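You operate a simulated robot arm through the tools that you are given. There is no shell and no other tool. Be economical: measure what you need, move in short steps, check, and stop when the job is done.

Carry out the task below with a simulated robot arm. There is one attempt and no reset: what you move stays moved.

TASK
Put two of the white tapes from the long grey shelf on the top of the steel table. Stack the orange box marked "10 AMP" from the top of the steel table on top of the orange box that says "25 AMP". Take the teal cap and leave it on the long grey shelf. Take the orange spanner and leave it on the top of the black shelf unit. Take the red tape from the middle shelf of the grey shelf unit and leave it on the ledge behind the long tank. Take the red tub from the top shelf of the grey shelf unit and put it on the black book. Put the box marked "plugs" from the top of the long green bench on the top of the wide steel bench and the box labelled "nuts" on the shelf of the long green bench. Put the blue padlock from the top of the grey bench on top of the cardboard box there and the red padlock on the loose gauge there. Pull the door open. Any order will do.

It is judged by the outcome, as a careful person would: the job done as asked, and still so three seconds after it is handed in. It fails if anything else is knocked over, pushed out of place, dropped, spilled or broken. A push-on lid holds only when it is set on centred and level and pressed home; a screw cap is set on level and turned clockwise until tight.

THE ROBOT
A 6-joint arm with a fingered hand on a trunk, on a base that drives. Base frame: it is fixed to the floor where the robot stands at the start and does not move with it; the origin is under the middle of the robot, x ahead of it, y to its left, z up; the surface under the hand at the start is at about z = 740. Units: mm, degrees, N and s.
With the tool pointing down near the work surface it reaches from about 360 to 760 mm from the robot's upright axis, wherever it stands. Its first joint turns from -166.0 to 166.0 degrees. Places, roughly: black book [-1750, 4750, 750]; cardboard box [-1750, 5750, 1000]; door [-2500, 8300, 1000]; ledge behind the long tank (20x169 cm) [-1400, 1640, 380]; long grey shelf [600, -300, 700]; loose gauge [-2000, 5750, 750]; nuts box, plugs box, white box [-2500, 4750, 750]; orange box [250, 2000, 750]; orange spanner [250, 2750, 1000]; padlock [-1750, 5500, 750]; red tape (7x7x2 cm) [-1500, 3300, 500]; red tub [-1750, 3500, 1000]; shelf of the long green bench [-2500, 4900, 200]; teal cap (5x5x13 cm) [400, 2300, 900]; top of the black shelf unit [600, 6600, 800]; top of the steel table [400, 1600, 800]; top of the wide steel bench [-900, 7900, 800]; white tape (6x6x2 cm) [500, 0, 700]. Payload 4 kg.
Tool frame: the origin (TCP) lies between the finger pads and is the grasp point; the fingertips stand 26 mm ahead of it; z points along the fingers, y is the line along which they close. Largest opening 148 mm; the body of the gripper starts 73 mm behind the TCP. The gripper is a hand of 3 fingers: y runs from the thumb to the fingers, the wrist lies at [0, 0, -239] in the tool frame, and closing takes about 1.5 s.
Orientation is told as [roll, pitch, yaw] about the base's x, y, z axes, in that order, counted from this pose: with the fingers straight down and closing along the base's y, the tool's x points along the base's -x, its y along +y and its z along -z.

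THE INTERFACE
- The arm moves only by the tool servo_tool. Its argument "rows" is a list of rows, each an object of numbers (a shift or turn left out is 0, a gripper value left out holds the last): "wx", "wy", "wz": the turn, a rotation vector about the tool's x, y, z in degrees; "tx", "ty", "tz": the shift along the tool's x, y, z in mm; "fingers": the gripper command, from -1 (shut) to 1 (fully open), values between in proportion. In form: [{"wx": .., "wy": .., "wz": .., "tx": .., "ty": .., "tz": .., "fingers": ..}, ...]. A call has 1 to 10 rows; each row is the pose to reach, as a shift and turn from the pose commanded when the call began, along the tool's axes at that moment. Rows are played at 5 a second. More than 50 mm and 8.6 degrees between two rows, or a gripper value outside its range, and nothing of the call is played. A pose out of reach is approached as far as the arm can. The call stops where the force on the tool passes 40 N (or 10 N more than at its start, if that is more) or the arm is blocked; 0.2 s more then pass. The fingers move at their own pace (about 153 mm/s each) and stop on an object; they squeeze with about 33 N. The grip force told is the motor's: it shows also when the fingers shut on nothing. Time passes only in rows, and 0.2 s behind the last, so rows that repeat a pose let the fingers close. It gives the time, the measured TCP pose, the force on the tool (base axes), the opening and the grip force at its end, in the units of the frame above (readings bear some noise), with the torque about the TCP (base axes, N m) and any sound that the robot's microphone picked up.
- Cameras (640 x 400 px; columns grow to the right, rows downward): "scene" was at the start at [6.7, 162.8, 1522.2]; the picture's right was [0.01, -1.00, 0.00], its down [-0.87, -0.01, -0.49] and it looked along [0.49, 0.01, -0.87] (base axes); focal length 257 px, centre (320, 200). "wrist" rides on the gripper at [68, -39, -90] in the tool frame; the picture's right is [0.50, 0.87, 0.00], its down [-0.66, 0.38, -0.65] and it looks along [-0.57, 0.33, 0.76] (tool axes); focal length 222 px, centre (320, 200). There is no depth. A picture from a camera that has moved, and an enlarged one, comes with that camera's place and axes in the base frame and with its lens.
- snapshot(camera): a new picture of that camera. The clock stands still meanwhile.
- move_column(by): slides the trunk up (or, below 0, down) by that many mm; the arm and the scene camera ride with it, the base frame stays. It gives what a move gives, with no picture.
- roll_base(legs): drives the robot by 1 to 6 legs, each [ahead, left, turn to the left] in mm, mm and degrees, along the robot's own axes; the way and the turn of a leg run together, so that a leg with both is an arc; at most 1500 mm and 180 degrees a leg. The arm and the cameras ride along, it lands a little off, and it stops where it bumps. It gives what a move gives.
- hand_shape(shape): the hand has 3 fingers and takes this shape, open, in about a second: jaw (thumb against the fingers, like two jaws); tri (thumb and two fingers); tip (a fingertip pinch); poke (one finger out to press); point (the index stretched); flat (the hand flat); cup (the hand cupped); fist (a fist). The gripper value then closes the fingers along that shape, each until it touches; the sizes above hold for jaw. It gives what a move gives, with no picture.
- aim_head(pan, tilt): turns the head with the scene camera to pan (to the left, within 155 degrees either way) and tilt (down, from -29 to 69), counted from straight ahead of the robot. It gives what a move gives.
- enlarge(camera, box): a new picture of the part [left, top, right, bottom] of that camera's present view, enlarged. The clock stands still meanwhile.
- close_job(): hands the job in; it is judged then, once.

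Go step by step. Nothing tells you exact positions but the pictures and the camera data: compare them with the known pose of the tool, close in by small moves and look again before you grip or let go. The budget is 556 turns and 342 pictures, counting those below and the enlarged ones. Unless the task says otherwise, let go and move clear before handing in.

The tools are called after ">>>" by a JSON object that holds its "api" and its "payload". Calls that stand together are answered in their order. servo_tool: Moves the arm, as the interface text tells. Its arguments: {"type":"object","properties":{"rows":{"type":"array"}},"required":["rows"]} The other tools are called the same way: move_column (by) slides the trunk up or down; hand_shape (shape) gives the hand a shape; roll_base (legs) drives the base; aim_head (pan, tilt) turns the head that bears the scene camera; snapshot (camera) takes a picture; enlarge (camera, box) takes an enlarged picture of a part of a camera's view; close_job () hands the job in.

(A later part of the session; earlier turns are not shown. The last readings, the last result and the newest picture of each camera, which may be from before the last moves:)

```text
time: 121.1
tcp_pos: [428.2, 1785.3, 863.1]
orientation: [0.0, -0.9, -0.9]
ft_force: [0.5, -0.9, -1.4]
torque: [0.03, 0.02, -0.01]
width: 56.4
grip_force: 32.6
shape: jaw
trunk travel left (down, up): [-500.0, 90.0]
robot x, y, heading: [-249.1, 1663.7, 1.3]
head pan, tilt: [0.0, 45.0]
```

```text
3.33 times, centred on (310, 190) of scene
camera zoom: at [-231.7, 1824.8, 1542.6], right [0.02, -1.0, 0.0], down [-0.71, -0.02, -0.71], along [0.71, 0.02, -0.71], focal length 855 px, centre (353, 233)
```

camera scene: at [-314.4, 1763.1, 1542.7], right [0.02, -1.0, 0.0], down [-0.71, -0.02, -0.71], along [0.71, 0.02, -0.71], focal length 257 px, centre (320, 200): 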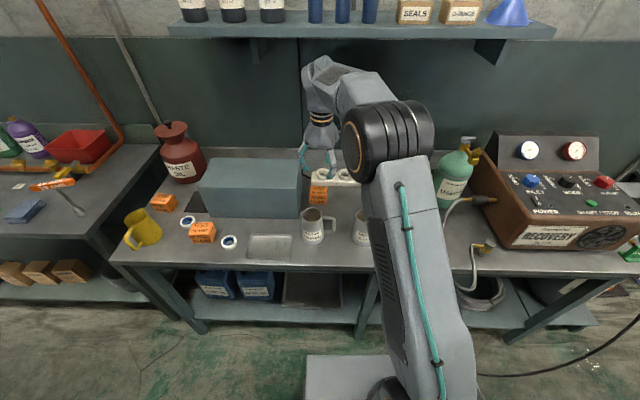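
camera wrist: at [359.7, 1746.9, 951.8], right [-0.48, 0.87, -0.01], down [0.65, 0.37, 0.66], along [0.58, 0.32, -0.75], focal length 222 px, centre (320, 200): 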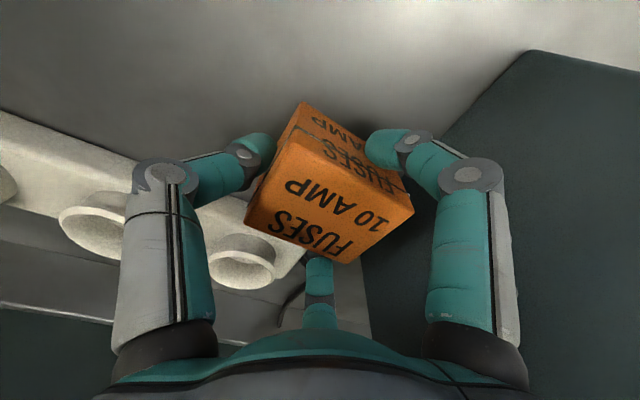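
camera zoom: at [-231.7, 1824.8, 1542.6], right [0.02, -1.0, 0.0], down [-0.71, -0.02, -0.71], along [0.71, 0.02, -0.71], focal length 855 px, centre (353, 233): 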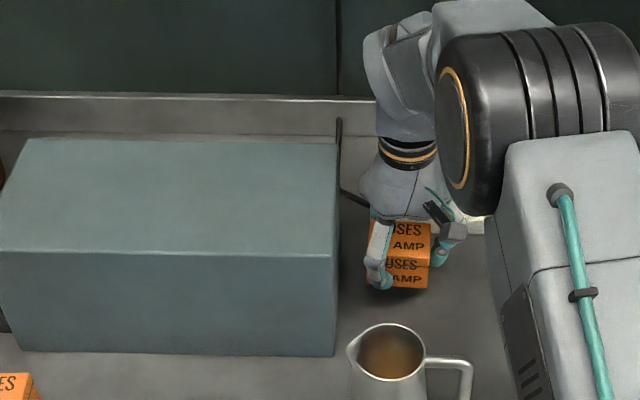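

Firm and level. I'll lift and drive over to the 25 AMP box near (236,2193).

>>> {"api": "servo_tool", "payload": {"rows": [{"tz": -40}, {"tz": -80}, {"tz": -120}, {"tz": -160}, {"tz": -195}]}}

>>> {"api": "roll_base", "payload": {"legs": [[-190, 0, 0], [0, 405, 0]]}}

>>> {"api": "snapshot", "payload": {"camera": "wrist"}}

>>> {"api": "snapshot", "payload": {"camera": "scene"}}

```text
time: 122.3
tcp_pos: [425.8, 1786.4, 1057.3]
orientation: [0.0, -1.0, -1.0]
ft_force: [0.5, 0.3, -0.5]
torque: [-0.03, -0.01, 0.02]
width: 55.8
grip_force: 33.1
shape: jaw
trunk travel left (down, up): [-500.0, 90.0]
robot x, y, heading: [-248.8, 1661.4, 1.3]
head pan, tilt: [0.0, 45.0]
```

```text
time: 126.0
tcp_pos: [227.9, 2181.1, 1056.9]
orientation: [0.0, -0.9, -1.1]
ft_force: [0.4, -1.0, -1.1]
torque: [0.0, 0.0, -0.01]
width: 55.9
grip_force: 33.1
shape: jaw
trunk travel left (down, up): [-500.0, 90.0]
robot x, y, heading: [-449.9, 2058.1, 1.3]
head pan, tilt: [0.0, 45.0]
```

```text
272 pictures are left
camera wrist: at [159.1, 2141.8, 1147.1], right [-0.48, 0.88, -0.01], down [0.65, 0.37, 0.66], along [0.58, 0.32, -0.75], focal length 222 px, centre (320, 200)
```

wrist: 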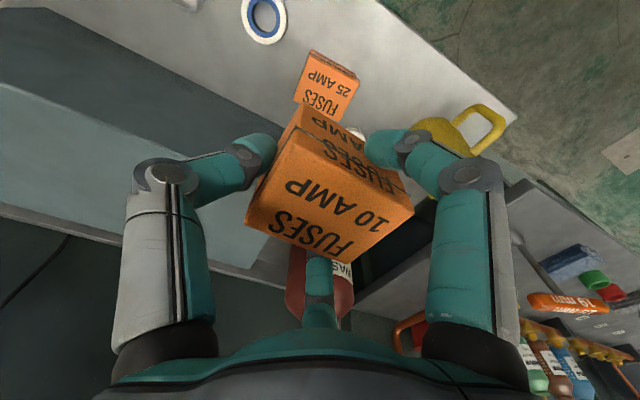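

```text
271 pictures are left
camera scene: at [-429.4, 2221.0, 1542.6], right [0.02, -1.0, 0.0], down [-0.71, -0.02, -0.71], along [0.71, 0.02, -0.71], focal length 257 px, centre (320, 200)
```

scene: 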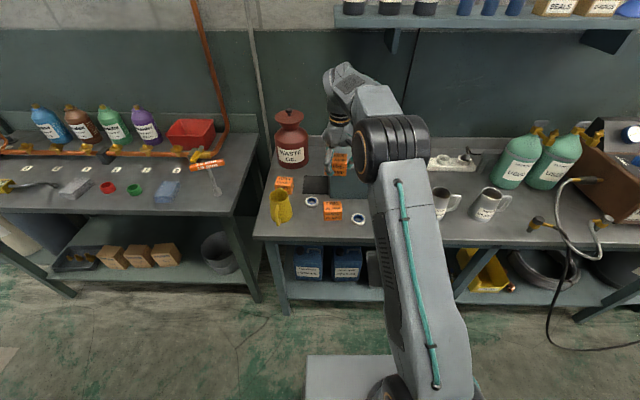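

>>> {"api": "enlarge", "payload": {"camera": "wrist", "box": [240, 20, 440, 145]}}

>>> {"api": "enlarge", "payload": {"camera": "scene", "box": [270, 120, 390, 240]}}

```text
3.20 times, centred on (340, 82) of wrist
camera zoom: at [159.1, 2141.8, 1147.1], right [-0.48, 0.88, -0.01], down [0.65, 0.37, 0.66], along [0.58, 0.32, -0.75], focal length 711 px, centre (256, 576)
```

zoom: 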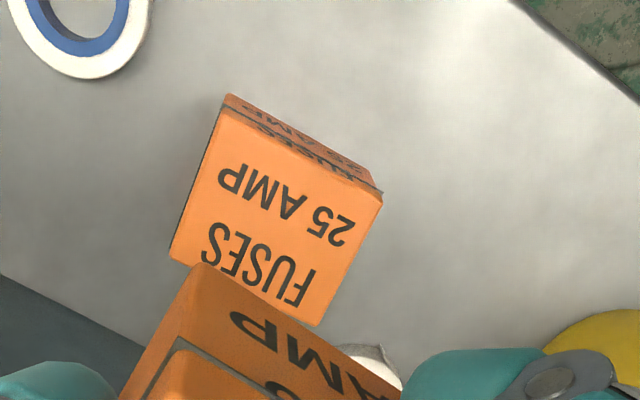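

```text
3.33 times, centred on (330, 180) of scene
camera zoom: at [-429.4, 2221.0, 1542.6], right [0.02, -1.0, 0.0], down [-0.71, -0.02, -0.71], along [0.71, 0.02, -0.71], focal length 855 px, centre (287, 267)
```

zoom: 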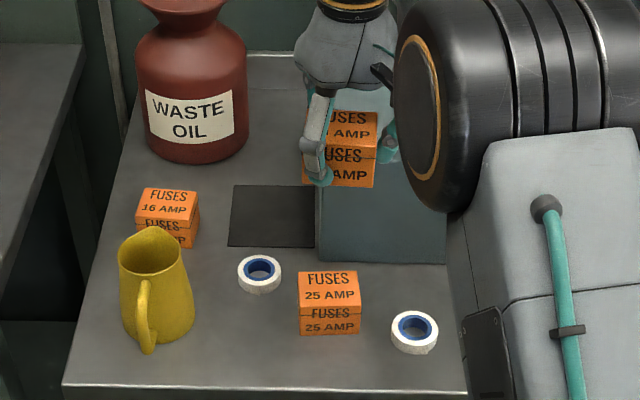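

The 25 AMP top is centred at about (229,2186); the held box needs a few mm and 6° correction. I'll come down to 20 mm above and check.

>>> {"api": "servo_tool", "payload": {"rows": [{"tx": -4, "ty": 3, "tz": 30, "wz": -6}, {"tx": -4, "ty": 3, "tz": 70, "wz": -6}, {"tx": -4, "ty": 3, "tz": 110, "wz": -6}, {"tx": -4, "ty": 3, "tz": 145, "wz": -6}]}}

>>> {"api": "snapshot", "payload": {"camera": "wrist"}}

>>> {"api": "enlarge", "payload": {"camera": "scene", "box": [270, 140, 390, 240]}}

```text
time: 127.0
tcp_pos: [236.6, 2183.1, 913.5]
orientation: [0.0, -0.9, 4.9]
ft_force: [0.0, 0.6, -1.5]
torque: [0.0, 0.0, 0.03]
width: 55.7
grip_force: 32.9
shape: jaw
trunk travel left (down, up): [-500.0, 90.0]
robot x, y, heading: [-447.3, 2058.6, 1.3]
head pan, tilt: [0.0, 45.0]
```

```text
268 pictures are left
camera wrist: at [171.3, 2137.1, 1003.0], right [-0.57, 0.82, -0.01], down [0.61, 0.43, 0.66], along [0.55, 0.37, -0.75], focal length 222 px, centre (320, 200)
```

wrist: 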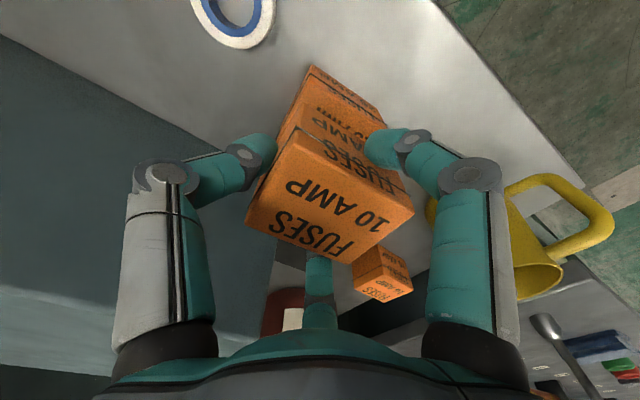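

```text
4.00 times, centred on (330, 190) of scene
camera zoom: at [-429.2, 2220.9, 1542.7], right [0.02, -1.0, 0.0], down [-0.71, -0.02, -0.71], along [0.71, 0.02, -0.71], focal length 1026 px, centre (280, 240)
```

zoom: 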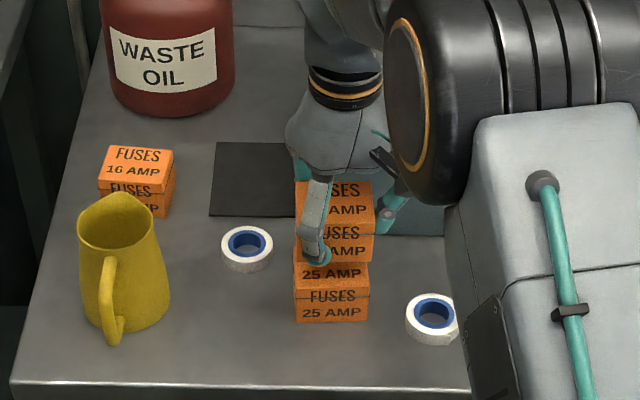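

Aligned to within 5 mm; a small shift back, then slow descent to contact.

>>> {"api": "servo_tool", "payload": {"rows": [{"tx": 5, "tz": 10}, {"tx": 5, "tz": 18}, {"tx": 5, "tz": 24}, {"tx": 5, "tz": 27}, {"tx": 5, "tz": 29}, {"tx": 5, "tz": 31}, {"tx": 5, "tz": 33}, {"tx": 5, "tz": 35}, {"tx": 5, "tz": 37}, {"tx": 5, "tz": 39}]}}

>>> {"api": "enlarge", "payload": {"camera": "scene", "box": [270, 140, 390, 240]}}

```text
time: 128.7
tcp_pos: [231.1, 2182.9, 885.3]
orientation: [0.0, -1.5, 4.7]
ft_force: [-5.6, -2.5, 21.0]
torque: [-0.08, 0.27, -0.09]
width: 57.0
grip_force: 32.5
shape: jaw
trunk travel left (down, up): [-500.0, 90.0]
robot x, y, heading: [-453.5, 2055.0, 1.3]
head pan, tilt: [0.0, 45.0]
stopped in row 8: the force on the tool passed its limit at 42 N (the readings are from after the stop); the commanded pose is now the measured one
```

```text
4.00 times, centred on (330, 190) of scene
camera zoom: at [-432.4, 2220.2, 1542.7], right [0.02, -1.0, 0.0], down [-0.71, -0.02, -0.71], along [0.71, 0.02, -0.71], focal length 1026 px, centre (280, 240)
```

zoom: 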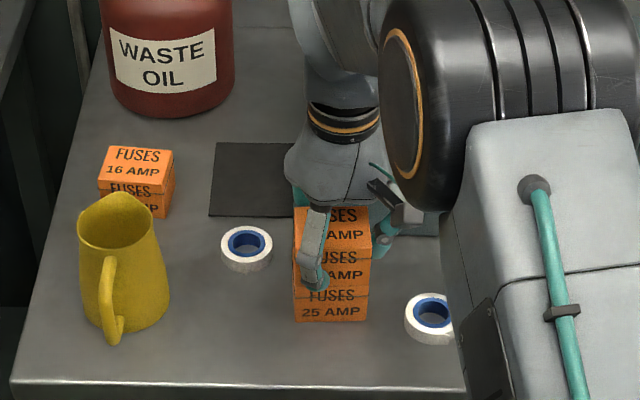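

Stacked squarely. I'll open gradually and rise.

>>> {"api": "servo_tool", "payload": {"rows": [{"tz": -2, "fingers": -0.1}, {"tz": -2, "fingers": 0.0}, {"tz": -2, "fingers": 0.1}, {"tz": -2}, {"tz": -20}, {"tz": -50}, {"tz": -90}, {"tz": -130}, {"tz": -170}]}}

>>> {"api": "enlarge", "payload": {"camera": "scene", "box": [160, 110, 400, 260]}}

```text
time: 130.7
tcp_pos: [229.2, 2184.6, 1051.8]
orientation: [0.0, -1.4, 4.8]
ft_force: [0.1, 0.2, 0.3]
torque: [-0.03, 0.04, 0.02]
width: 80.8
grip_force: 0.1
shape: jaw
trunk travel left (down, up): [-500.0, 90.0]
robot x, y, heading: [-447.4, 2059.2, 1.3]
head pan, tilt: [0.0, 45.0]
```

```text
2.67 times, centred on (280, 185) of scene
camera zoom: at [-429.5, 2220.9, 1542.6], right [0.02, -1.0, 0.0], down [-0.71, -0.02, -0.71], along [0.71, 0.02, -0.71], focal length 684 px, centre (427, 240)
```

zoom: 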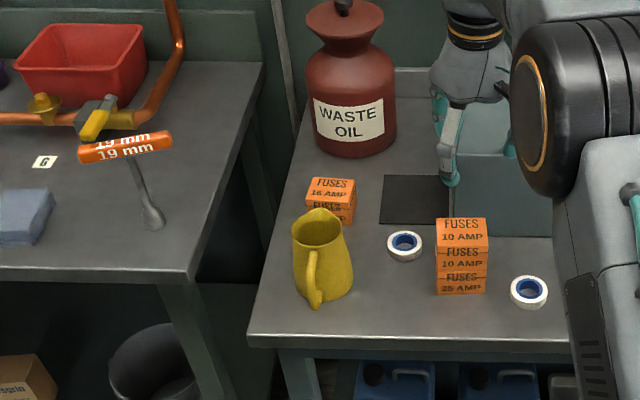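

The 10 AMP box is stacked. Next the T-shaped orange spanner, standing upright at about (343,2668) with its handle at z≈948 running along (37,-115). I'll drive there and turn the hand to straddle the handle.

>>> {"api": "roll_base", "payload": {"legs": [[0, 484, 0], [105, 0, 0]]}}

>>> {"api": "servo_tool", "payload": {"rows": [{"wz": 8, "fingers": 0.35}, {"wz": 16}]}}

>>> {"api": "snapshot", "payload": {"camera": "wrist"}}

>>> {"api": "snapshot", "payload": {"camera": "scene"}}

```text
time: 134.3
tcp_pos: [322.2, 2670.7, 1050.6]
orientation: [-0.1, -1.3, 4.9]
ft_force: [0.3, 0.5, 1.0]
torque: [-0.01, 0.0, 0.01]
width: 81.0
grip_force: 0.0
shape: jaw
trunk travel left (down, up): [-500.0, 90.0]
robot x, y, heading: [-355.9, 2542.6, 1.2]
head pan, tilt: [0.0, 45.0]
```

```text
time: 134.9
tcp_pos: [323.2, 2670.3, 1050.1]
orientation: [0.3, -1.3, -11.2]
ft_force: [-0.5, 0.2, -0.6]
torque: [0.03, 0.02, 0.01]
width: 99.6
grip_force: 0.1
shape: jaw
trunk travel left (down, up): [-500.0, 90.0]
robot x, y, heading: [-354.1, 2547.0, 1.1]
head pan, tilt: [0.0, 45.0]
```

```text
264 pictures are left
camera wrist: at [247.2, 2644.2, 1139.7], right [-0.32, 0.95, -0.01], down [0.7, 0.24, 0.67], along [0.64, 0.21, -0.74], focal length 222 px, centre (320, 200)
```

wrist: 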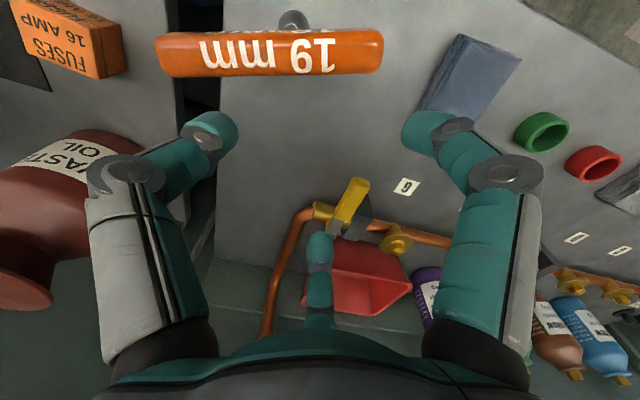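

```text
263 pictures are left
camera scene: at [-335.8, 2706.9, 1542.6], right [0.02, -1.0, 0.0], down [-0.71, -0.02, -0.71], along [0.71, 0.02, -0.71], focal length 257 px, centre (320, 200)
```

scene: 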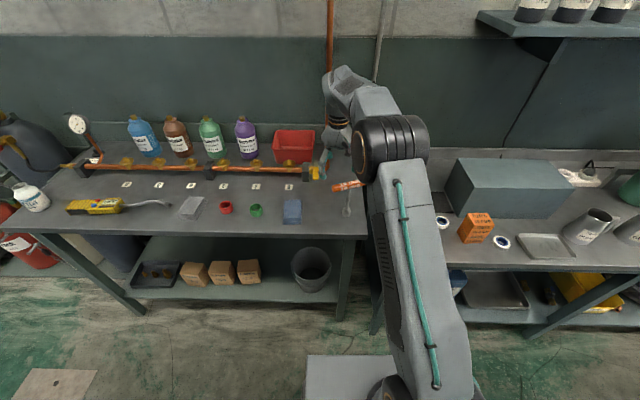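

The two views agree that the handle is at about (277,2627,1000), so this bench is higher (~860). I'll move over it and look again.

>>> {"api": "servo_tool", "payload": {"rows": [{"tx": 12, "ty": -17, "tz": -15}, {"tx": 24, "ty": -34, "tz": -20}, {"tx": 36.6, "ty": -52.1, "tz": -20}]}}

>>> {"api": "snapshot", "payload": {"camera": "wrist"}}

>>> {"api": "enlarge", "payload": {"camera": "scene", "box": [290, 130, 390, 230]}}

```text
time: 135.8
tcp_pos: [277.0, 2625.7, 1070.4]
orientation: [0.2, -1.3, -11.1]
ft_force: [0.0, -0.3, -0.6]
torque: [0.01, -0.02, 0.01]
width: 99.5
grip_force: 0.1
shape: jaw
trunk travel left (down, up): [-500.0, 90.0]
robot x, y, heading: [-353.4, 2543.9, 1.4]
head pan, tilt: [0.0, 45.0]
```

```text
262 pictures are left
camera wrist: at [201.1, 2599.4, 1159.1], right [-0.32, 0.95, -0.01], down [0.7, 0.24, 0.67], along [0.64, 0.21, -0.74], focal length 222 px, centre (320, 200)
```

wrist: 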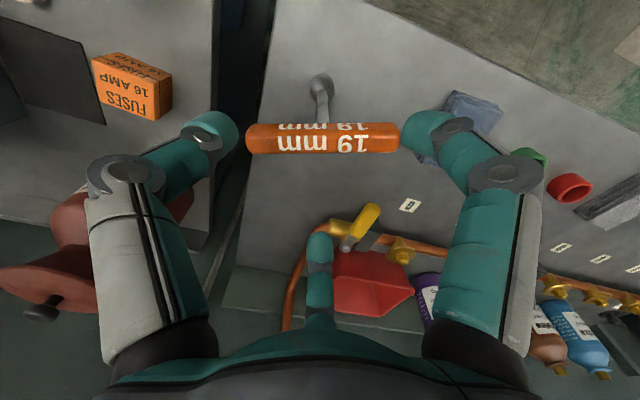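

```text
4.00 times, centred on (340, 180) of scene
camera zoom: at [-335.9, 2706.9, 1542.6], right [0.02, -1.0, 0.0], down [-0.71, -0.02, -0.71], along [0.71, 0.02, -0.71], focal length 1026 px, centre (240, 280)
```

zoom: 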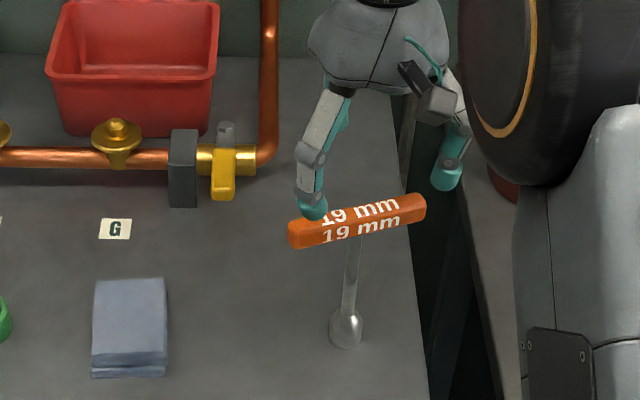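

The hand's axis is on the handle centre. Lowering to z≈993 with the fingers straddling, then close.

>>> {"api": "servo_tool", "payload": {"rows": [{"tz": 30}, {"tz": 55}, {"tz": 78}]}}

>>> {"api": "snapshot", "payload": {"camera": "wrist"}}

```text
time: 136.6
tcp_pos: [278.9, 2625.7, 992.0]
orientation: [0.3, -1.3, -11.0]
ft_force: [-0.1, -0.6, -0.1]
torque: [0.0, 0.0, 0.01]
width: 99.4
grip_force: 0.1
shape: jaw
trunk travel left (down, up): [-500.0, 90.0]
robot x, y, heading: [-355.6, 2543.6, 1.4]
head pan, tilt: [0.0, 45.0]
```

```text
260 pictures are left
camera wrist: at [202.9, 2599.6, 1080.9], right [-0.32, 0.95, -0.01], down [0.7, 0.25, 0.67], along [0.64, 0.21, -0.74], focal length 222 px, centre (320, 200)
```

wrist: 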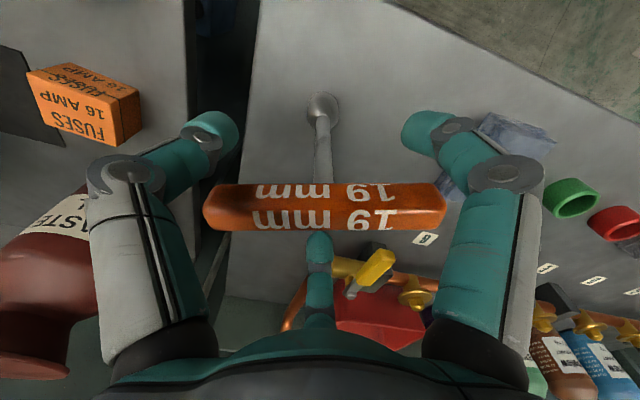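

>>> {"api": "servo_tool", "payload": {"rows": [{"tz": 0, "fingers": 0.0}, {"tz": 0, "fingers": -0.4}, {"tz": 0, "fingers": -1}, {"tz": 0}, {"tz": 0}, {"tz": 0}, {"tz": 0}, {"tz": 0}]}}

>>> {"api": "snapshot", "payload": {"camera": "wrist"}}

>>> {"api": "enlarge", "payload": {"camera": "scene", "box": [290, 130, 390, 230]}}

```text
time: 138.3
tcp_pos: [278.4, 2625.8, 991.3]
orientation: [0.3, -1.3, -11.2]
ft_force: [0.3, 0.1, -0.1]
torque: [-0.07, 0.01, -0.01]
width: 4.2
grip_force: 33.4
shape: jaw
trunk travel left (down, up): [-500.0, 90.0]
robot x, y, heading: [-352.5, 2544.7, 1.5]
head pan, tilt: [0.0, 45.0]
```

```text
259 pictures are left
camera wrist: at [203.1, 2599.7, 1081.1], right [-0.32, 0.95, -0.01], down [0.7, 0.24, 0.67], along [0.64, 0.21, -0.74], focal length 222 px, centre (320, 200)
```

wrist: 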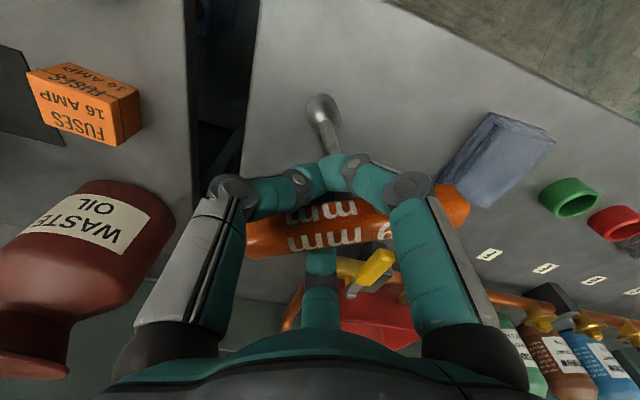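

```text
4.00 times, centred on (340, 180) of scene
camera zoom: at [-335.7, 2706.9, 1542.6], right [0.02, -1.0, 0.0], down [-0.71, -0.02, -0.71], along [0.71, 0.02, -0.71], focal length 1026 px, centre (240, 280)
```

zoom: 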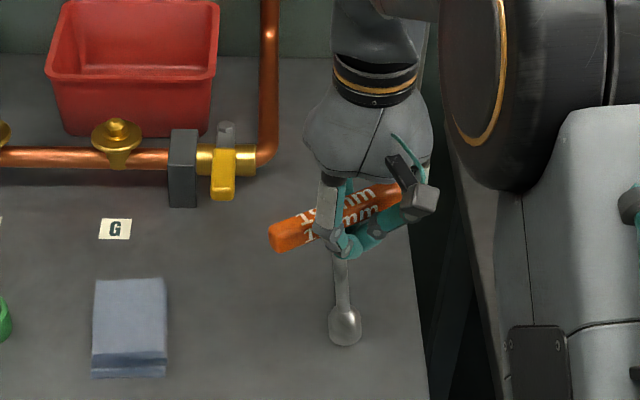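

The fingers closed around the shaft beneath the handle, a secure hold. Lifting 30 mm as a test.

>>> {"api": "servo_tool", "payload": {"rows": [{"tz": -10}, {"tz": -20}, {"tz": -35}, {"tz": -50}, {"tz": -50}]}}

>>> {"api": "enlarge", "payload": {"camera": "scene", "box": [290, 130, 390, 230]}}

```text
time: 139.6
tcp_pos: [278.2, 2627.0, 1043.2]
orientation: [0.2, -1.4, -11.1]
ft_force: [0.6, 0.0, -1.9]
torque: [-0.05, 0.02, -0.03]
width: 4.0
grip_force: 32.8
shape: jaw
trunk travel left (down, up): [-500.0, 90.0]
robot x, y, heading: [-355.1, 2542.2, 1.4]
head pan, tilt: [0.0, 45.0]
```

```text
4.00 times, centred on (340, 180) of scene
camera zoom: at [-335.8, 2706.9, 1542.6], right [0.02, -1.0, 0.0], down [-0.71, -0.02, -0.71], along [0.71, 0.02, -0.71], focal length 1026 px, centre (240, 280)
```

zoom: 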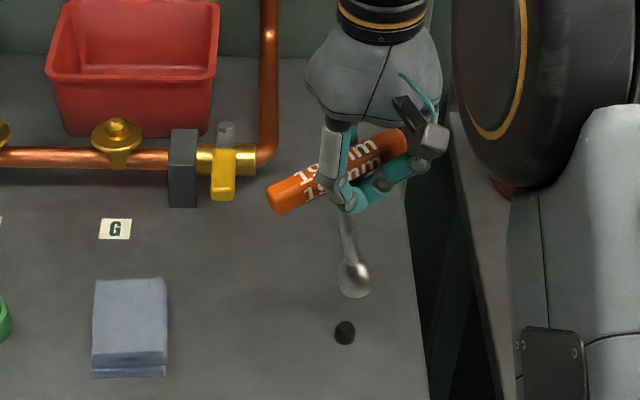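

It stood on a small peg; now it hangs free in the grip. I'll lift higher, back off and look down the aisle towards the black shelf unit.

>>> {"api": "servo_tool", "payload": {"rows": [{"tz": -20}, {"tz": -30}]}}

>>> {"api": "roll_base", "payload": {"legs": [[-330, 0, 0]]}}

>>> {"api": "aim_head", "payload": {"pan": 80, "tilt": 20}}

>>> {"api": "snapshot", "payload": {"camera": "scene"}}

```text
time: 140.2
tcp_pos: [277.1, 2627.6, 1072.0]
orientation: [0.3, -1.4, -11.0]
ft_force: [0.1, 0.0, -2.2]
torque: [-0.03, -0.04, -0.02]
width: 4.1
grip_force: 32.9
shape: jaw
trunk travel left (down, up): [-500.0, 90.0]
robot x, y, heading: [-358.1, 2542.2, 1.1]
head pan, tilt: [0.0, 45.0]
```

```text
time: 142.3
tcp_pos: [-51.4, 2617.4, 1071.7]
orientation: [0.3, -1.3, -11.2]
ft_force: [0.2, -0.1, -1.9]
torque: [-0.02, -0.03, 0.02]
width: 4.1
grip_force: 33.1
shape: jaw
trunk travel left (down, up): [-500.0, 90.0]
robot x, y, heading: [-677.9, 2538.0, 1.5]
head pan, tilt: [0.0, 45.0]
```

```text
time: 143.8
tcp_pos: [-52.0, 2617.6, 1072.2]
orientation: [0.3, -1.2, -11.2]
ft_force: [0.2, 0.1, -1.5]
torque: [-0.08, -0.03, 0.01]
width: 4.1
grip_force: 33.2
shape: jaw
trunk travel left (down, up): [-500.0, 90.0]
robot x, y, heading: [-681.7, 2536.9, 1.1]
head pan, tilt: [80.0, 20.0]
```

```text
256 pictures are left
camera scene: at [-730.1, 2789.9, 1581.3], right [0.99, -0.15, 0.0], down [-0.05, -0.34, -0.94], along [0.14, 0.93, -0.34], focal length 257 px, centre (320, 200)
```

scene: 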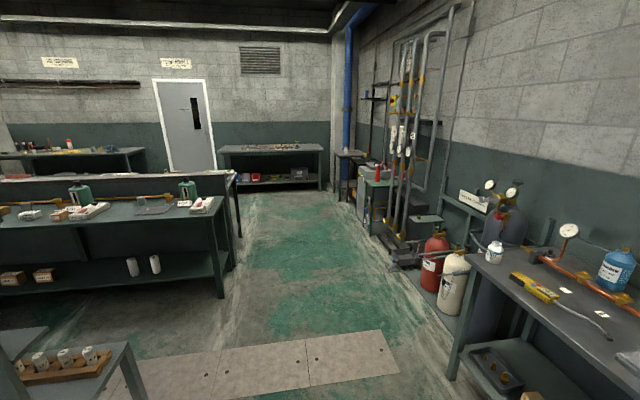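

The aisle is clear. Driving along it to y≈6000.

>>> {"api": "roll_base", "payload": {"legs": [[0, 1500, 0], [0, 1500, 0], [0, 600, 0]]}}

>>> {"api": "aim_head", "payload": {"pan": 15, "tilt": 30}}

>>> {"api": "snapshot", "payload": {"camera": "scene"}}

```text
time: 161.3
tcp_pos: [-177.6, 6243.2, 1072.2]
orientation: [0.3, -1.3, -9.4]
ft_force: [0.2, -1.2, -1.9]
torque: [-0.06, -0.01, 0.01]
width: 4.1
grip_force: 33.3
shape: jaw
trunk travel left (down, up): [-500.0, 90.0]
robot x, y, heading: [-807.3, 6145.2, 3.0]
head pan, tilt: [80.0, 20.0]
```

```text
time: 162.7
tcp_pos: [-177.4, 6244.6, 1071.2]
orientation: [0.2, -1.3, -9.3]
ft_force: [0.7, -0.4, -1.9]
torque: [-0.04, 0.0, 0.01]
width: 4.1
grip_force: 33.0
shape: jaw
trunk travel left (down, up): [-500.0, 90.0]
robot x, y, heading: [-804.5, 6143.6, 2.9]
head pan, tilt: [15.0, 30.0]
```

```text
255 pictures are left
camera scene: at [-786.7, 6330.0, 1565.3], right [0.31, -0.95, 0.0], down [-0.48, -0.15, -0.87], along [0.82, 0.27, -0.5], focal length 257 px, centre (320, 200)
```

scene: 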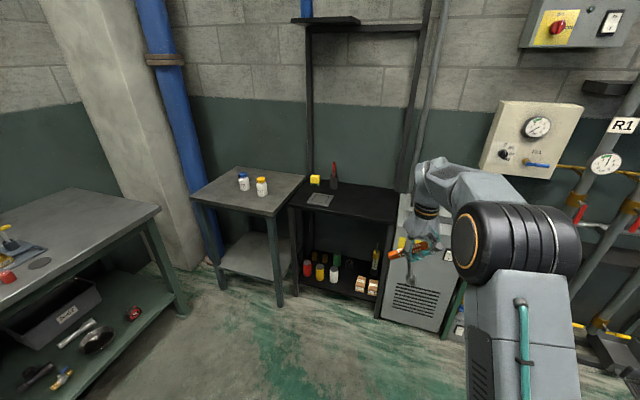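

The black shelf unit is ahead: top front edge at x≈330, y 6350–6866, right half of its top is free. I'll drive so the hand is over that half.

>>> {"api": "roll_base", "payload": {"legs": [[0, 280, -3], [560, 0, 0]]}}

>>> {"api": "snapshot", "payload": {"camera": "wrist"}}

>>> {"api": "aim_head", "payload": {"pan": 0, "tilt": 42}}

>>> {"api": "snapshot", "payload": {"camera": "scene"}}

```text
time: 167.5
tcp_pos: [383.0, 6485.7, 1072.0]
orientation: [0.2, -1.2, -12.6]
ft_force: [0.2, -0.4, -2.0]
torque: [-0.04, 0.02, 0.0]
width: 3.9
grip_force: 33.1
shape: jaw
trunk travel left (down, up): [-500.0, 90.0]
robot x, y, heading: [-253.3, 6420.1, -0.3]
head pan, tilt: [15.0, 30.0]
```

```text
254 pictures are left
camera wrist: at [307.2, 6460.4, 1161.1], right [-0.3, 0.95, -0.01], down [0.71, 0.23, 0.67], along [0.64, 0.2, -0.74], focal length 222 px, centre (320, 200)
```

wrist: 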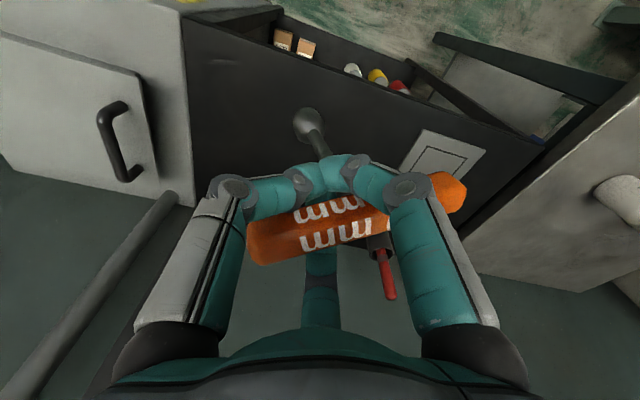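

```text
time: 168.2
tcp_pos: [383.5, 6485.3, 1072.6]
orientation: [0.3, -1.3, -12.6]
ft_force: [0.0, 0.2, -1.3]
torque: [0.0, -0.01, -0.02]
width: 4.1
grip_force: 32.7
shape: jaw
trunk travel left (down, up): [-500.0, 90.0]
robot x, y, heading: [-249.5, 6420.8, -0.2]
head pan, tilt: [0.0, 42.0]
```

```text
253 pictures are left
camera scene: at [-223.9, 6582.0, 1547.0], right [0.0, -1.0, 0.0], down [-0.67, 0.0, -0.74], along [0.74, 0.0, -0.67], focal length 257 px, centre (320, 200)
```

scene: 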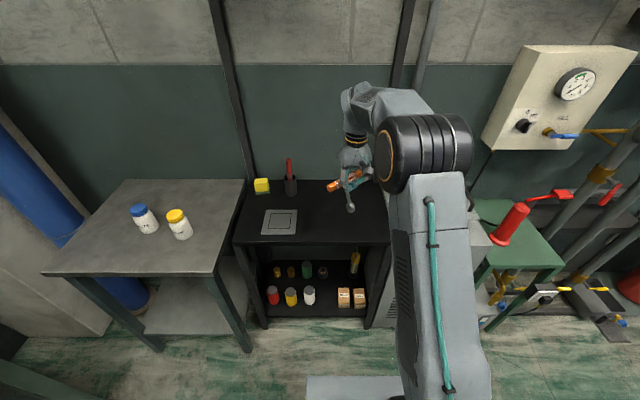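

I'll tilt the hand about 55° so the spanner's shaft points forward and low, to lay it down gently.

>>> {"api": "servo_tool", "payload": {"rows": [{"wx": -1.7, "wy": -7.7, "tx": -9, "ty": 2}, {"wx": -3.4, "wy": -15.4, "tx": -18, "ty": 4}, {"wx": -5.1, "wy": -23, "tx": -27, "ty": 6}, {"wx": -6.8, "wy": -30.7, "tx": -36, "ty": 8}, {"wx": -8.5, "wy": -38.4, "tx": -45, "ty": 10}, {"wx": -10.2, "wy": -46, "tx": -54, "ty": 12}, {"wx": -12, "wy": -53.7, "tx": -59, "ty": 13}]}}

>>> {"api": "snapshot", "payload": {"camera": "wrist"}}

>>> {"api": "enlarge", "payload": {"camera": "scene", "box": [220, 120, 460, 270]}}

```text
time: 169.8
tcp_pos: [436.0, 6479.6, 1072.2]
orientation: [11.6, -45.8, -18.2]
ft_force: [0.2, -0.3, -1.5]
torque: [-0.01, 0.01, 0.01]
width: 4.3
grip_force: 33.0
shape: jaw
out of reach, approached as far as the arm can: row 6, 7
trunk travel left (down, up): [-500.0, 90.0]
robot x, y, heading: [-251.5, 6421.2, -0.1]
head pan, tilt: [0.0, 42.0]
```

```text
252 pictures are left
camera wrist: at [319.1, 6456.5, 1081.3], right [-0.18, 0.95, -0.24], down [0.02, 0.25, 0.97], along [0.98, 0.17, -0.07], focal length 222 px, centre (320, 200)
```

wrist: 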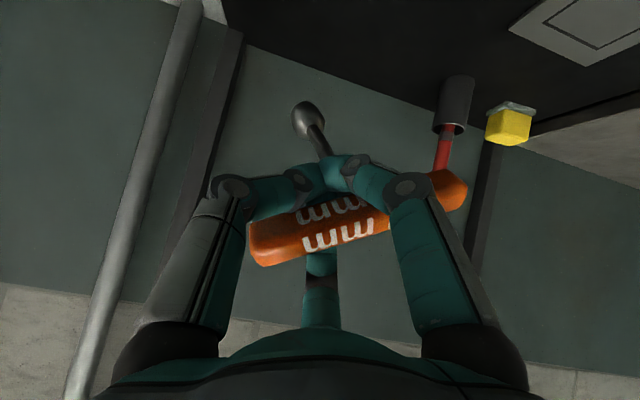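

```text
2.67 times, centred on (340, 195) of scene
camera zoom: at [-223.9, 6582.0, 1547.0], right [0.0, -1.0, 0.0], down [-0.67, 0.0, -0.74], along [0.74, 0.0, -0.67], focal length 684 px, centre (267, 213)
```

zoom: 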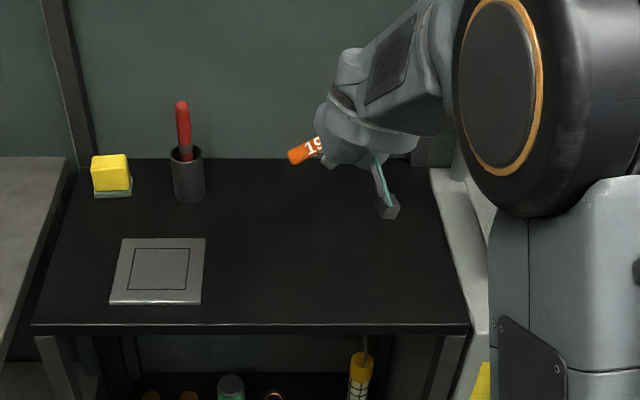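

Tilted about 47°. Lowering vertically to z≈920.

>>> {"api": "servo_tool", "payload": {"rows": [{"tx": 27, "ty": -6, "tz": 25.6}, {"tx": 53.5, "ty": -12, "tz": 51.2}, {"tx": 80, "ty": -18, "tz": 76.7}, {"tx": 107, "ty": -23.9, "tz": 102.3}]}}

>>> {"api": "enlarge", "payload": {"camera": "scene", "box": [220, 120, 460, 270]}}

>>> {"api": "snapshot", "payload": {"camera": "wrist"}}

```text
time: 170.8
tcp_pos: [436.4, 6475.8, 923.4]
orientation: [11.5, -45.7, -18.3]
ft_force: [-0.3, 0.4, -2.2]
torque: [0.0, 0.02, -0.01]
width: 4.2
grip_force: 32.8
shape: jaw
trunk travel left (down, up): [-500.0, 90.0]
robot x, y, heading: [-247.1, 6420.6, -0.3]
head pan, tilt: [0.0, 42.0]
```

```text
2.67 times, centred on (340, 195) of scene
camera zoom: at [-223.7, 6582.0, 1547.0], right [0.0, -1.0, 0.0], down [-0.67, 0.0, -0.74], along [0.74, 0.0, -0.67], focal length 684 px, centre (267, 213)
```

zoom: 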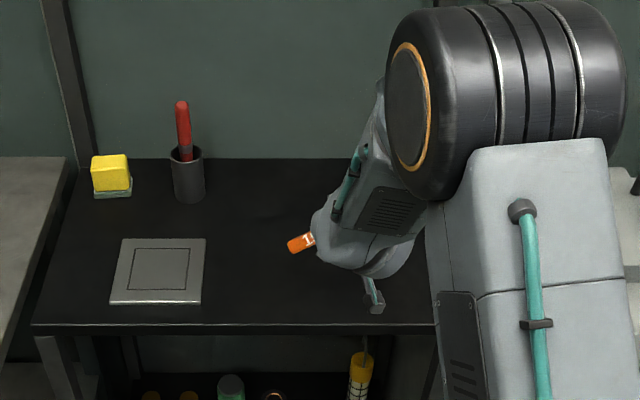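

```text
249 pictures are left
camera wrist: at [318.9, 6453.9, 931.4], right [-0.18, 0.95, -0.24], down [0.02, 0.25, 0.97], along [0.98, 0.17, -0.07], focal length 222 px, centre (320, 200)
```

wrist: 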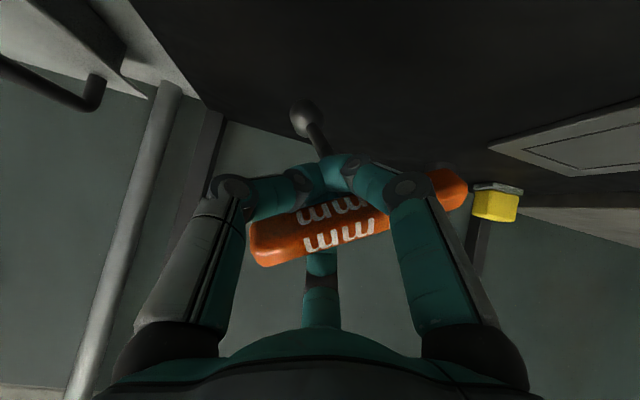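

>>> {"api": "servo_tool", "payload": {"rows": [{"tx": 3.6, "ty": -0.8, "tz": 3.4}, {"tx": 6.4, "ty": -1.4, "tz": 6.1}, {"tx": 8.6, "ty": -1.9, "tz": 8.2}, {"tx": 10.7, "ty": -2.4, "tz": 10.2}, {"tx": 12.8, "ty": -2.9, "tz": 12.3}, {"tx": 15, "ty": -3.3, "tz": 14.3}, {"tx": 17.1, "ty": -3.8, "tz": 16.4}, {"tx": 19.3, "ty": -4.3, "tz": 18.4}, {"tx": 21.4, "ty": -4.8, "tz": 20.5}, {"tx": 23.5, "ty": -5.2, "tz": 22.5}]}}

>>> {"api": "snapshot", "payload": {"camera": "wrist"}}

```text
time: 173.0
tcp_pos: [440.1, 6482.4, 896.0]
orientation: [10.9, -45.6, -18.2]
ft_force: [-0.2, 0.9, -1.2]
torque: [-0.06, 0.04, 0.02]
width: 4.1
grip_force: 33.1
shape: jaw
out of reach, approached as far as the arm can: row 5, 6, 7, 8, 9, 10
trunk travel left (down, up): [-500.0, 90.0]
robot x, y, heading: [-249.9, 6417.9, -0.5]
head pan, tilt: [0.0, 42.0]
```

```text
248 pictures are left
camera wrist: at [323.1, 6461.3, 904.1], right [-0.18, 0.95, -0.24], down [0.03, 0.25, 0.97], along [0.98, 0.16, -0.07], focal length 222 px, centre (320, 200)
```

wrist: 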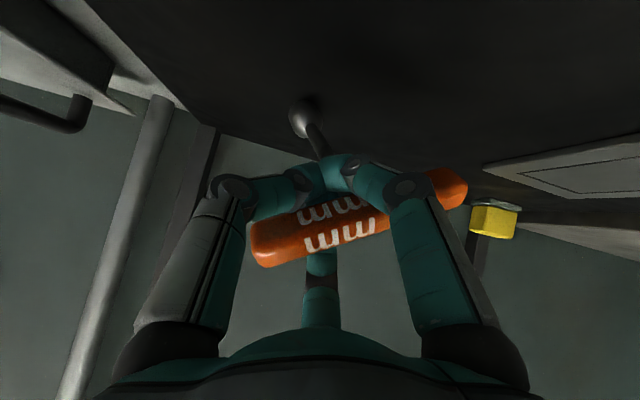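

The arm is at its limit in this posture; I'll lower with the trunk in small steps instead.

>>> {"api": "move_column", "payload": {"by": -10}}

>>> {"api": "move_column", "payload": {"by": -10}}

>>> {"api": "snapshot", "payload": {"camera": "wrist"}}

```text
time: 173.6
tcp_pos: [439.1, 6481.6, 884.8]
orientation: [10.8, -45.6, -18.2]
ft_force: [-0.5, 0.9, -2.5]
torque: [-0.01, -0.01, 0.02]
width: 4.0
grip_force: 33.0
shape: jaw
trunk travel left (down, up): [-490.0, 100.0]
robot x, y, heading: [-249.8, 6420.4, -0.3]
head pan, tilt: [0.0, 42.0]
```

```text
time: 174.2
tcp_pos: [439.8, 6482.4, 874.5]
orientation: [11.0, -45.7, -18.3]
ft_force: [-0.5, -0.4, -1.0]
torque: [-0.04, -0.02, 0.04]
width: 4.0
grip_force: 32.8
shape: jaw
trunk travel left (down, up): [-480.0, 110.0]
robot x, y, heading: [-246.9, 6424.2, -0.1]
head pan, tilt: [0.0, 42.0]
```

```text
247 pictures are left
camera wrist: at [323.0, 6461.1, 884.0], right [-0.18, 0.95, -0.24], down [0.03, 0.25, 0.97], along [0.98, 0.16, -0.07], focal length 222 px, centre (320, 200)
```

wrist: 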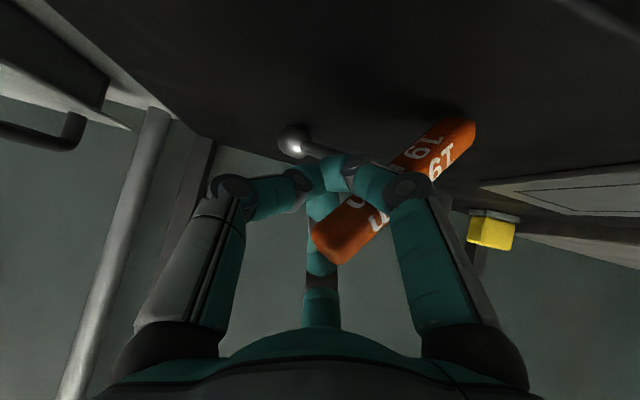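

The socket has touched and the spanner is swivelling flatter. Continuing down.

>>> {"api": "move_column", "payload": {"by": -10}}

>>> {"api": "move_column", "payload": {"by": -10}}

>>> {"api": "snapshot", "payload": {"camera": "wrist"}}

```text
time: 174.8
tcp_pos: [440.2, 6482.7, 865.5]
orientation: [10.9, -45.6, -18.2]
ft_force: [0.2, 0.3, -0.2]
torque: [-0.03, -0.02, -0.01]
width: 4.2
grip_force: 32.9
shape: jaw
trunk travel left (down, up): [-470.0, 120.0]
robot x, y, heading: [-250.8, 6418.1, -0.1]
head pan, tilt: [0.0, 42.0]
```

```text
time: 175.3
tcp_pos: [439.7, 6482.3, 855.4]
orientation: [10.9, -45.6, -18.1]
ft_force: [0.1, 0.6, -1.3]
torque: [0.01, -0.03, 0.01]
width: 4.2
grip_force: 32.7
shape: jaw
trunk travel left (down, up): [-460.0, 130.0]
robot x, y, heading: [-247.1, 6421.3, -0.1]
head pan, tilt: [0.0, 42.0]
```

```text
246 pictures are left
camera wrist: at [323.0, 6461.2, 864.0], right [-0.18, 0.95, -0.24], down [0.03, 0.25, 0.97], along [0.98, 0.16, -0.07], focal length 222 px, centre (320, 200)
```

wrist: 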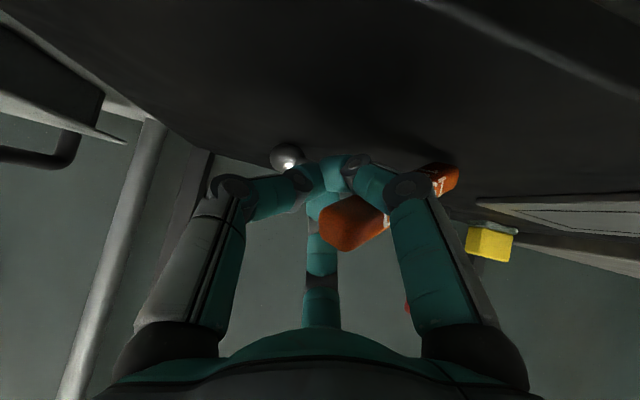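

>>> {"api": "move_column", "payload": {"by": -10}}

>>> {"api": "move_column", "payload": {"by": -10}}

>>> {"api": "snapshot", "payload": {"camera": "wrist"}}

>>> {"api": "enlarge", "payload": {"camera": "scene", "box": [220, 120, 460, 270]}}

```text
time: 175.9
tcp_pos: [439.9, 6480.8, 844.7]
orientation: [10.9, -45.5, -18.2]
ft_force: [0.0, 0.1, -0.1]
torque: [-0.03, -0.04, 0.04]
width: 4.2
grip_force: 33.4
shape: jaw
trunk travel left (down, up): [-450.0, 140.0]
robot x, y, heading: [-252.2, 6415.7, -0.2]
head pan, tilt: [0.0, 42.0]
```

```text
time: 176.5
tcp_pos: [439.3, 6482.1, 833.8]
orientation: [11.0, -45.7, -18.3]
ft_force: [0.5, 0.8, -0.9]
torque: [-0.01, 0.0, 0.02]
width: 3.8
grip_force: 33.0
shape: jaw
trunk travel left (down, up): [-440.0, 150.0]
robot x, y, heading: [-246.3, 6418.7, 0.0]
head pan, tilt: [0.0, 42.0]
```

```text
245 pictures are left
camera wrist: at [323.0, 6461.2, 844.0], right [-0.18, 0.95, -0.24], down [0.03, 0.25, 0.97], along [0.98, 0.16, -0.07], focal length 222 px, centre (320, 200)
```

wrist: 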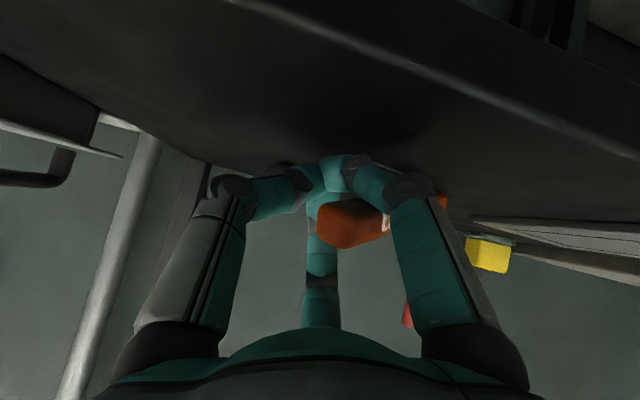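

```text
2.67 times, centred on (340, 195) of scene
camera zoom: at [-224.0, 6581.9, 1486.9], right [0.0, -1.0, 0.0], down [-0.67, 0.0, -0.74], along [0.74, 0.0, -0.67], focal length 684 px, centre (267, 213)
```

zoom: 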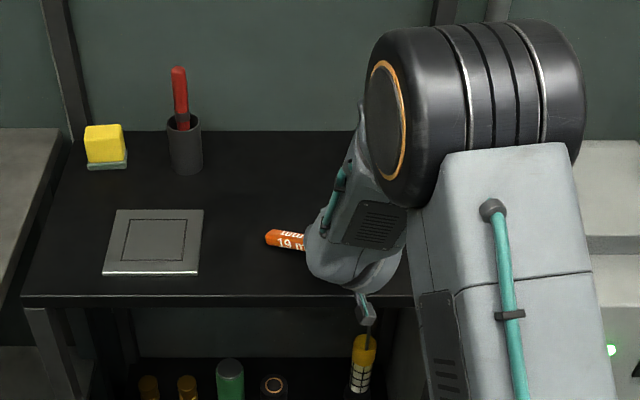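

>>> {"api": "move_column", "payload": {"by": -8}}

>>> {"api": "move_column", "payload": {"by": -6}}

>>> {"api": "snapshot", "payload": {"camera": "wrist"}}

```text
time: 177.1
tcp_pos: [439.0, 6482.6, 825.5]
orientation: [10.9, -45.6, -18.2]
ft_force: [-0.1, -0.4, -0.4]
torque: [0.02, 0.01, -0.01]
width: 3.9
grip_force: 33.3
shape: jaw
trunk travel left (down, up): [-432.0, 158.0]
robot x, y, heading: [-254.7, 6420.1, -0.1]
head pan, tilt: [0.0, 42.0]
```

```text
time: 177.6
tcp_pos: [439.6, 6481.7, 823.0]
orientation: [11.1, -45.9, -18.4]
ft_force: [-4.1, -1.4, 14.1]
torque: [0.19, 0.21, 0.05]
width: 4.0
grip_force: 32.7
shape: jaw
trunk travel left (down, up): [-426.0, 164.0]
robot x, y, heading: [-250.3, 6418.1, -0.0]
head pan, tilt: [0.0, 42.0]
```

```text
243 pictures are left
camera wrist: at [322.8, 6461.0, 831.9], right [-0.18, 0.95, -0.24], down [0.02, 0.25, 0.97], along [0.98, 0.16, -0.07], focal length 222 px, centre (320, 200)
```

wrist: 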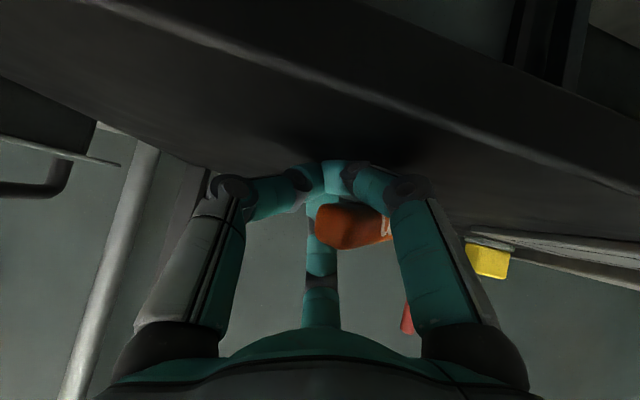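

Fingers touch the shelf and the spanner lies almost flat. I'll open gradually while rising, then back out along the tool axis.

>>> {"api": "servo_tool", "payload": {"rows": [{"tx": -4, "ty": 1, "tz": -3.5, "fingers": -0.8}, {"tx": -8, "ty": 2, "tz": -7, "fingers": -0.6}, {"tx": -12, "ty": 3, "tz": -11, "fingers": -0.4}, {"tx": -16, "ty": 3.5, "tz": -15, "fingers": -0.2}, {"tx": -20, "ty": 4, "tz": -19, "fingers": 0}, {"tx": -24, "ty": 5, "tz": -23, "fingers": 0.2}]}}

>>> {"api": "snapshot", "payload": {"camera": "wrist"}}

>>> {"api": "enlarge", "payload": {"camera": "scene", "box": [220, 120, 460, 270]}}

```text
time: 179.0
tcp_pos: [440.6, 6482.9, 854.2]
orientation: [10.9, -45.5, -18.2]
ft_force: [0.1, -0.2, -1.2]
torque: [-0.02, -0.01, -0.01]
width: 88.3
grip_force: 0.0
shape: jaw
trunk travel left (down, up): [-426.0, 164.0]
robot x, y, heading: [-250.6, 6423.2, -0.5]
head pan, tilt: [0.0, 42.0]
```

```text
242 pictures are left
camera wrist: at [322.9, 6461.5, 863.5], right [-0.18, 0.95, -0.24], down [0.03, 0.25, 0.97], along [0.98, 0.16, -0.07], focal length 222 px, centre (320, 200)
```

wrist: 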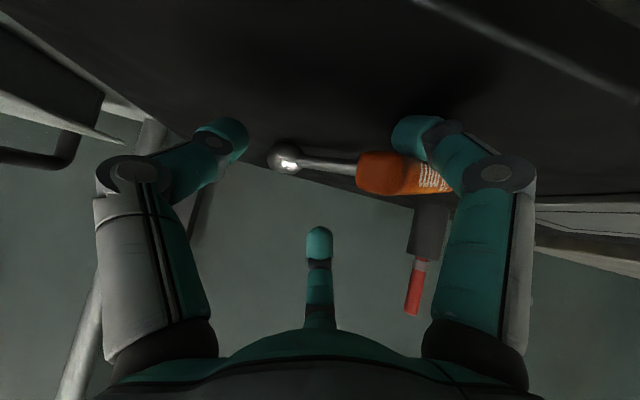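

```text
2.67 times, centred on (340, 195) of scene
camera zoom: at [-224.0, 6581.9, 1472.9], right [0.0, -1.0, 0.0], down [-0.67, 0.0, -0.74], along [0.74, 0.0, -0.67], focal length 684 px, centre (267, 213)
```

zoom: 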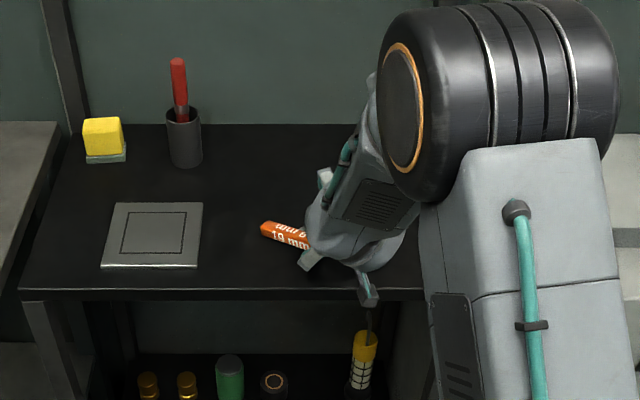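

It lies flat on the shelf. Backing out along the tool axis.

>>> {"api": "servo_tool", "payload": {"rows": [{"tz": -20}, {"tz": -50}, {"tz": -90}, {"tz": -130}]}}

>>> {"api": "roll_base", "payload": {"legs": [[-400, 0, 0]]}}

>>> {"api": "snapshot", "payload": {"camera": "scene"}}

```text
time: 180.0
tcp_pos: [344.4, 6488.5, 942.8]
orientation: [10.8, -45.6, -18.3]
ft_force: [0.7, 0.0, 0.3]
torque: [0.01, -0.01, -0.01]
width: 88.4
grip_force: 0.1
shape: jaw
trunk travel left (down, up): [-426.0, 164.0]
robot x, y, heading: [-245.3, 6421.5, 0.1]
head pan, tilt: [0.0, 42.0]
```

```text
time: 182.5
tcp_pos: [-54.4, 6490.8, 943.1]
orientation: [10.9, -45.5, -18.1]
ft_force: [0.9, 0.8, 0.0]
torque: [-0.01, 0.01, 0.0]
width: 88.4
grip_force: 0.0
shape: jaw
trunk travel left (down, up): [-426.0, 164.0]
robot x, y, heading: [-648.0, 6423.7, 0.1]
head pan, tilt: [0.0, 42.0]
```

```text
240 pictures are left
camera scene: at [-623.7, 6583.0, 1473.0], right [0.0, -1.0, 0.0], down [-0.67, 0.0, -0.74], along [0.74, 0.0, -0.67], focal length 257 px, centre (320, 200)
```

scene: 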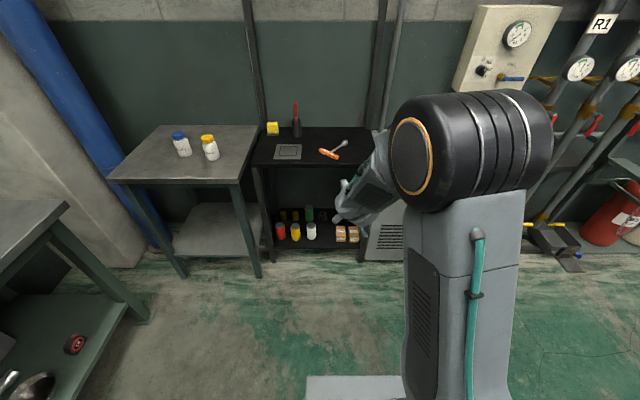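

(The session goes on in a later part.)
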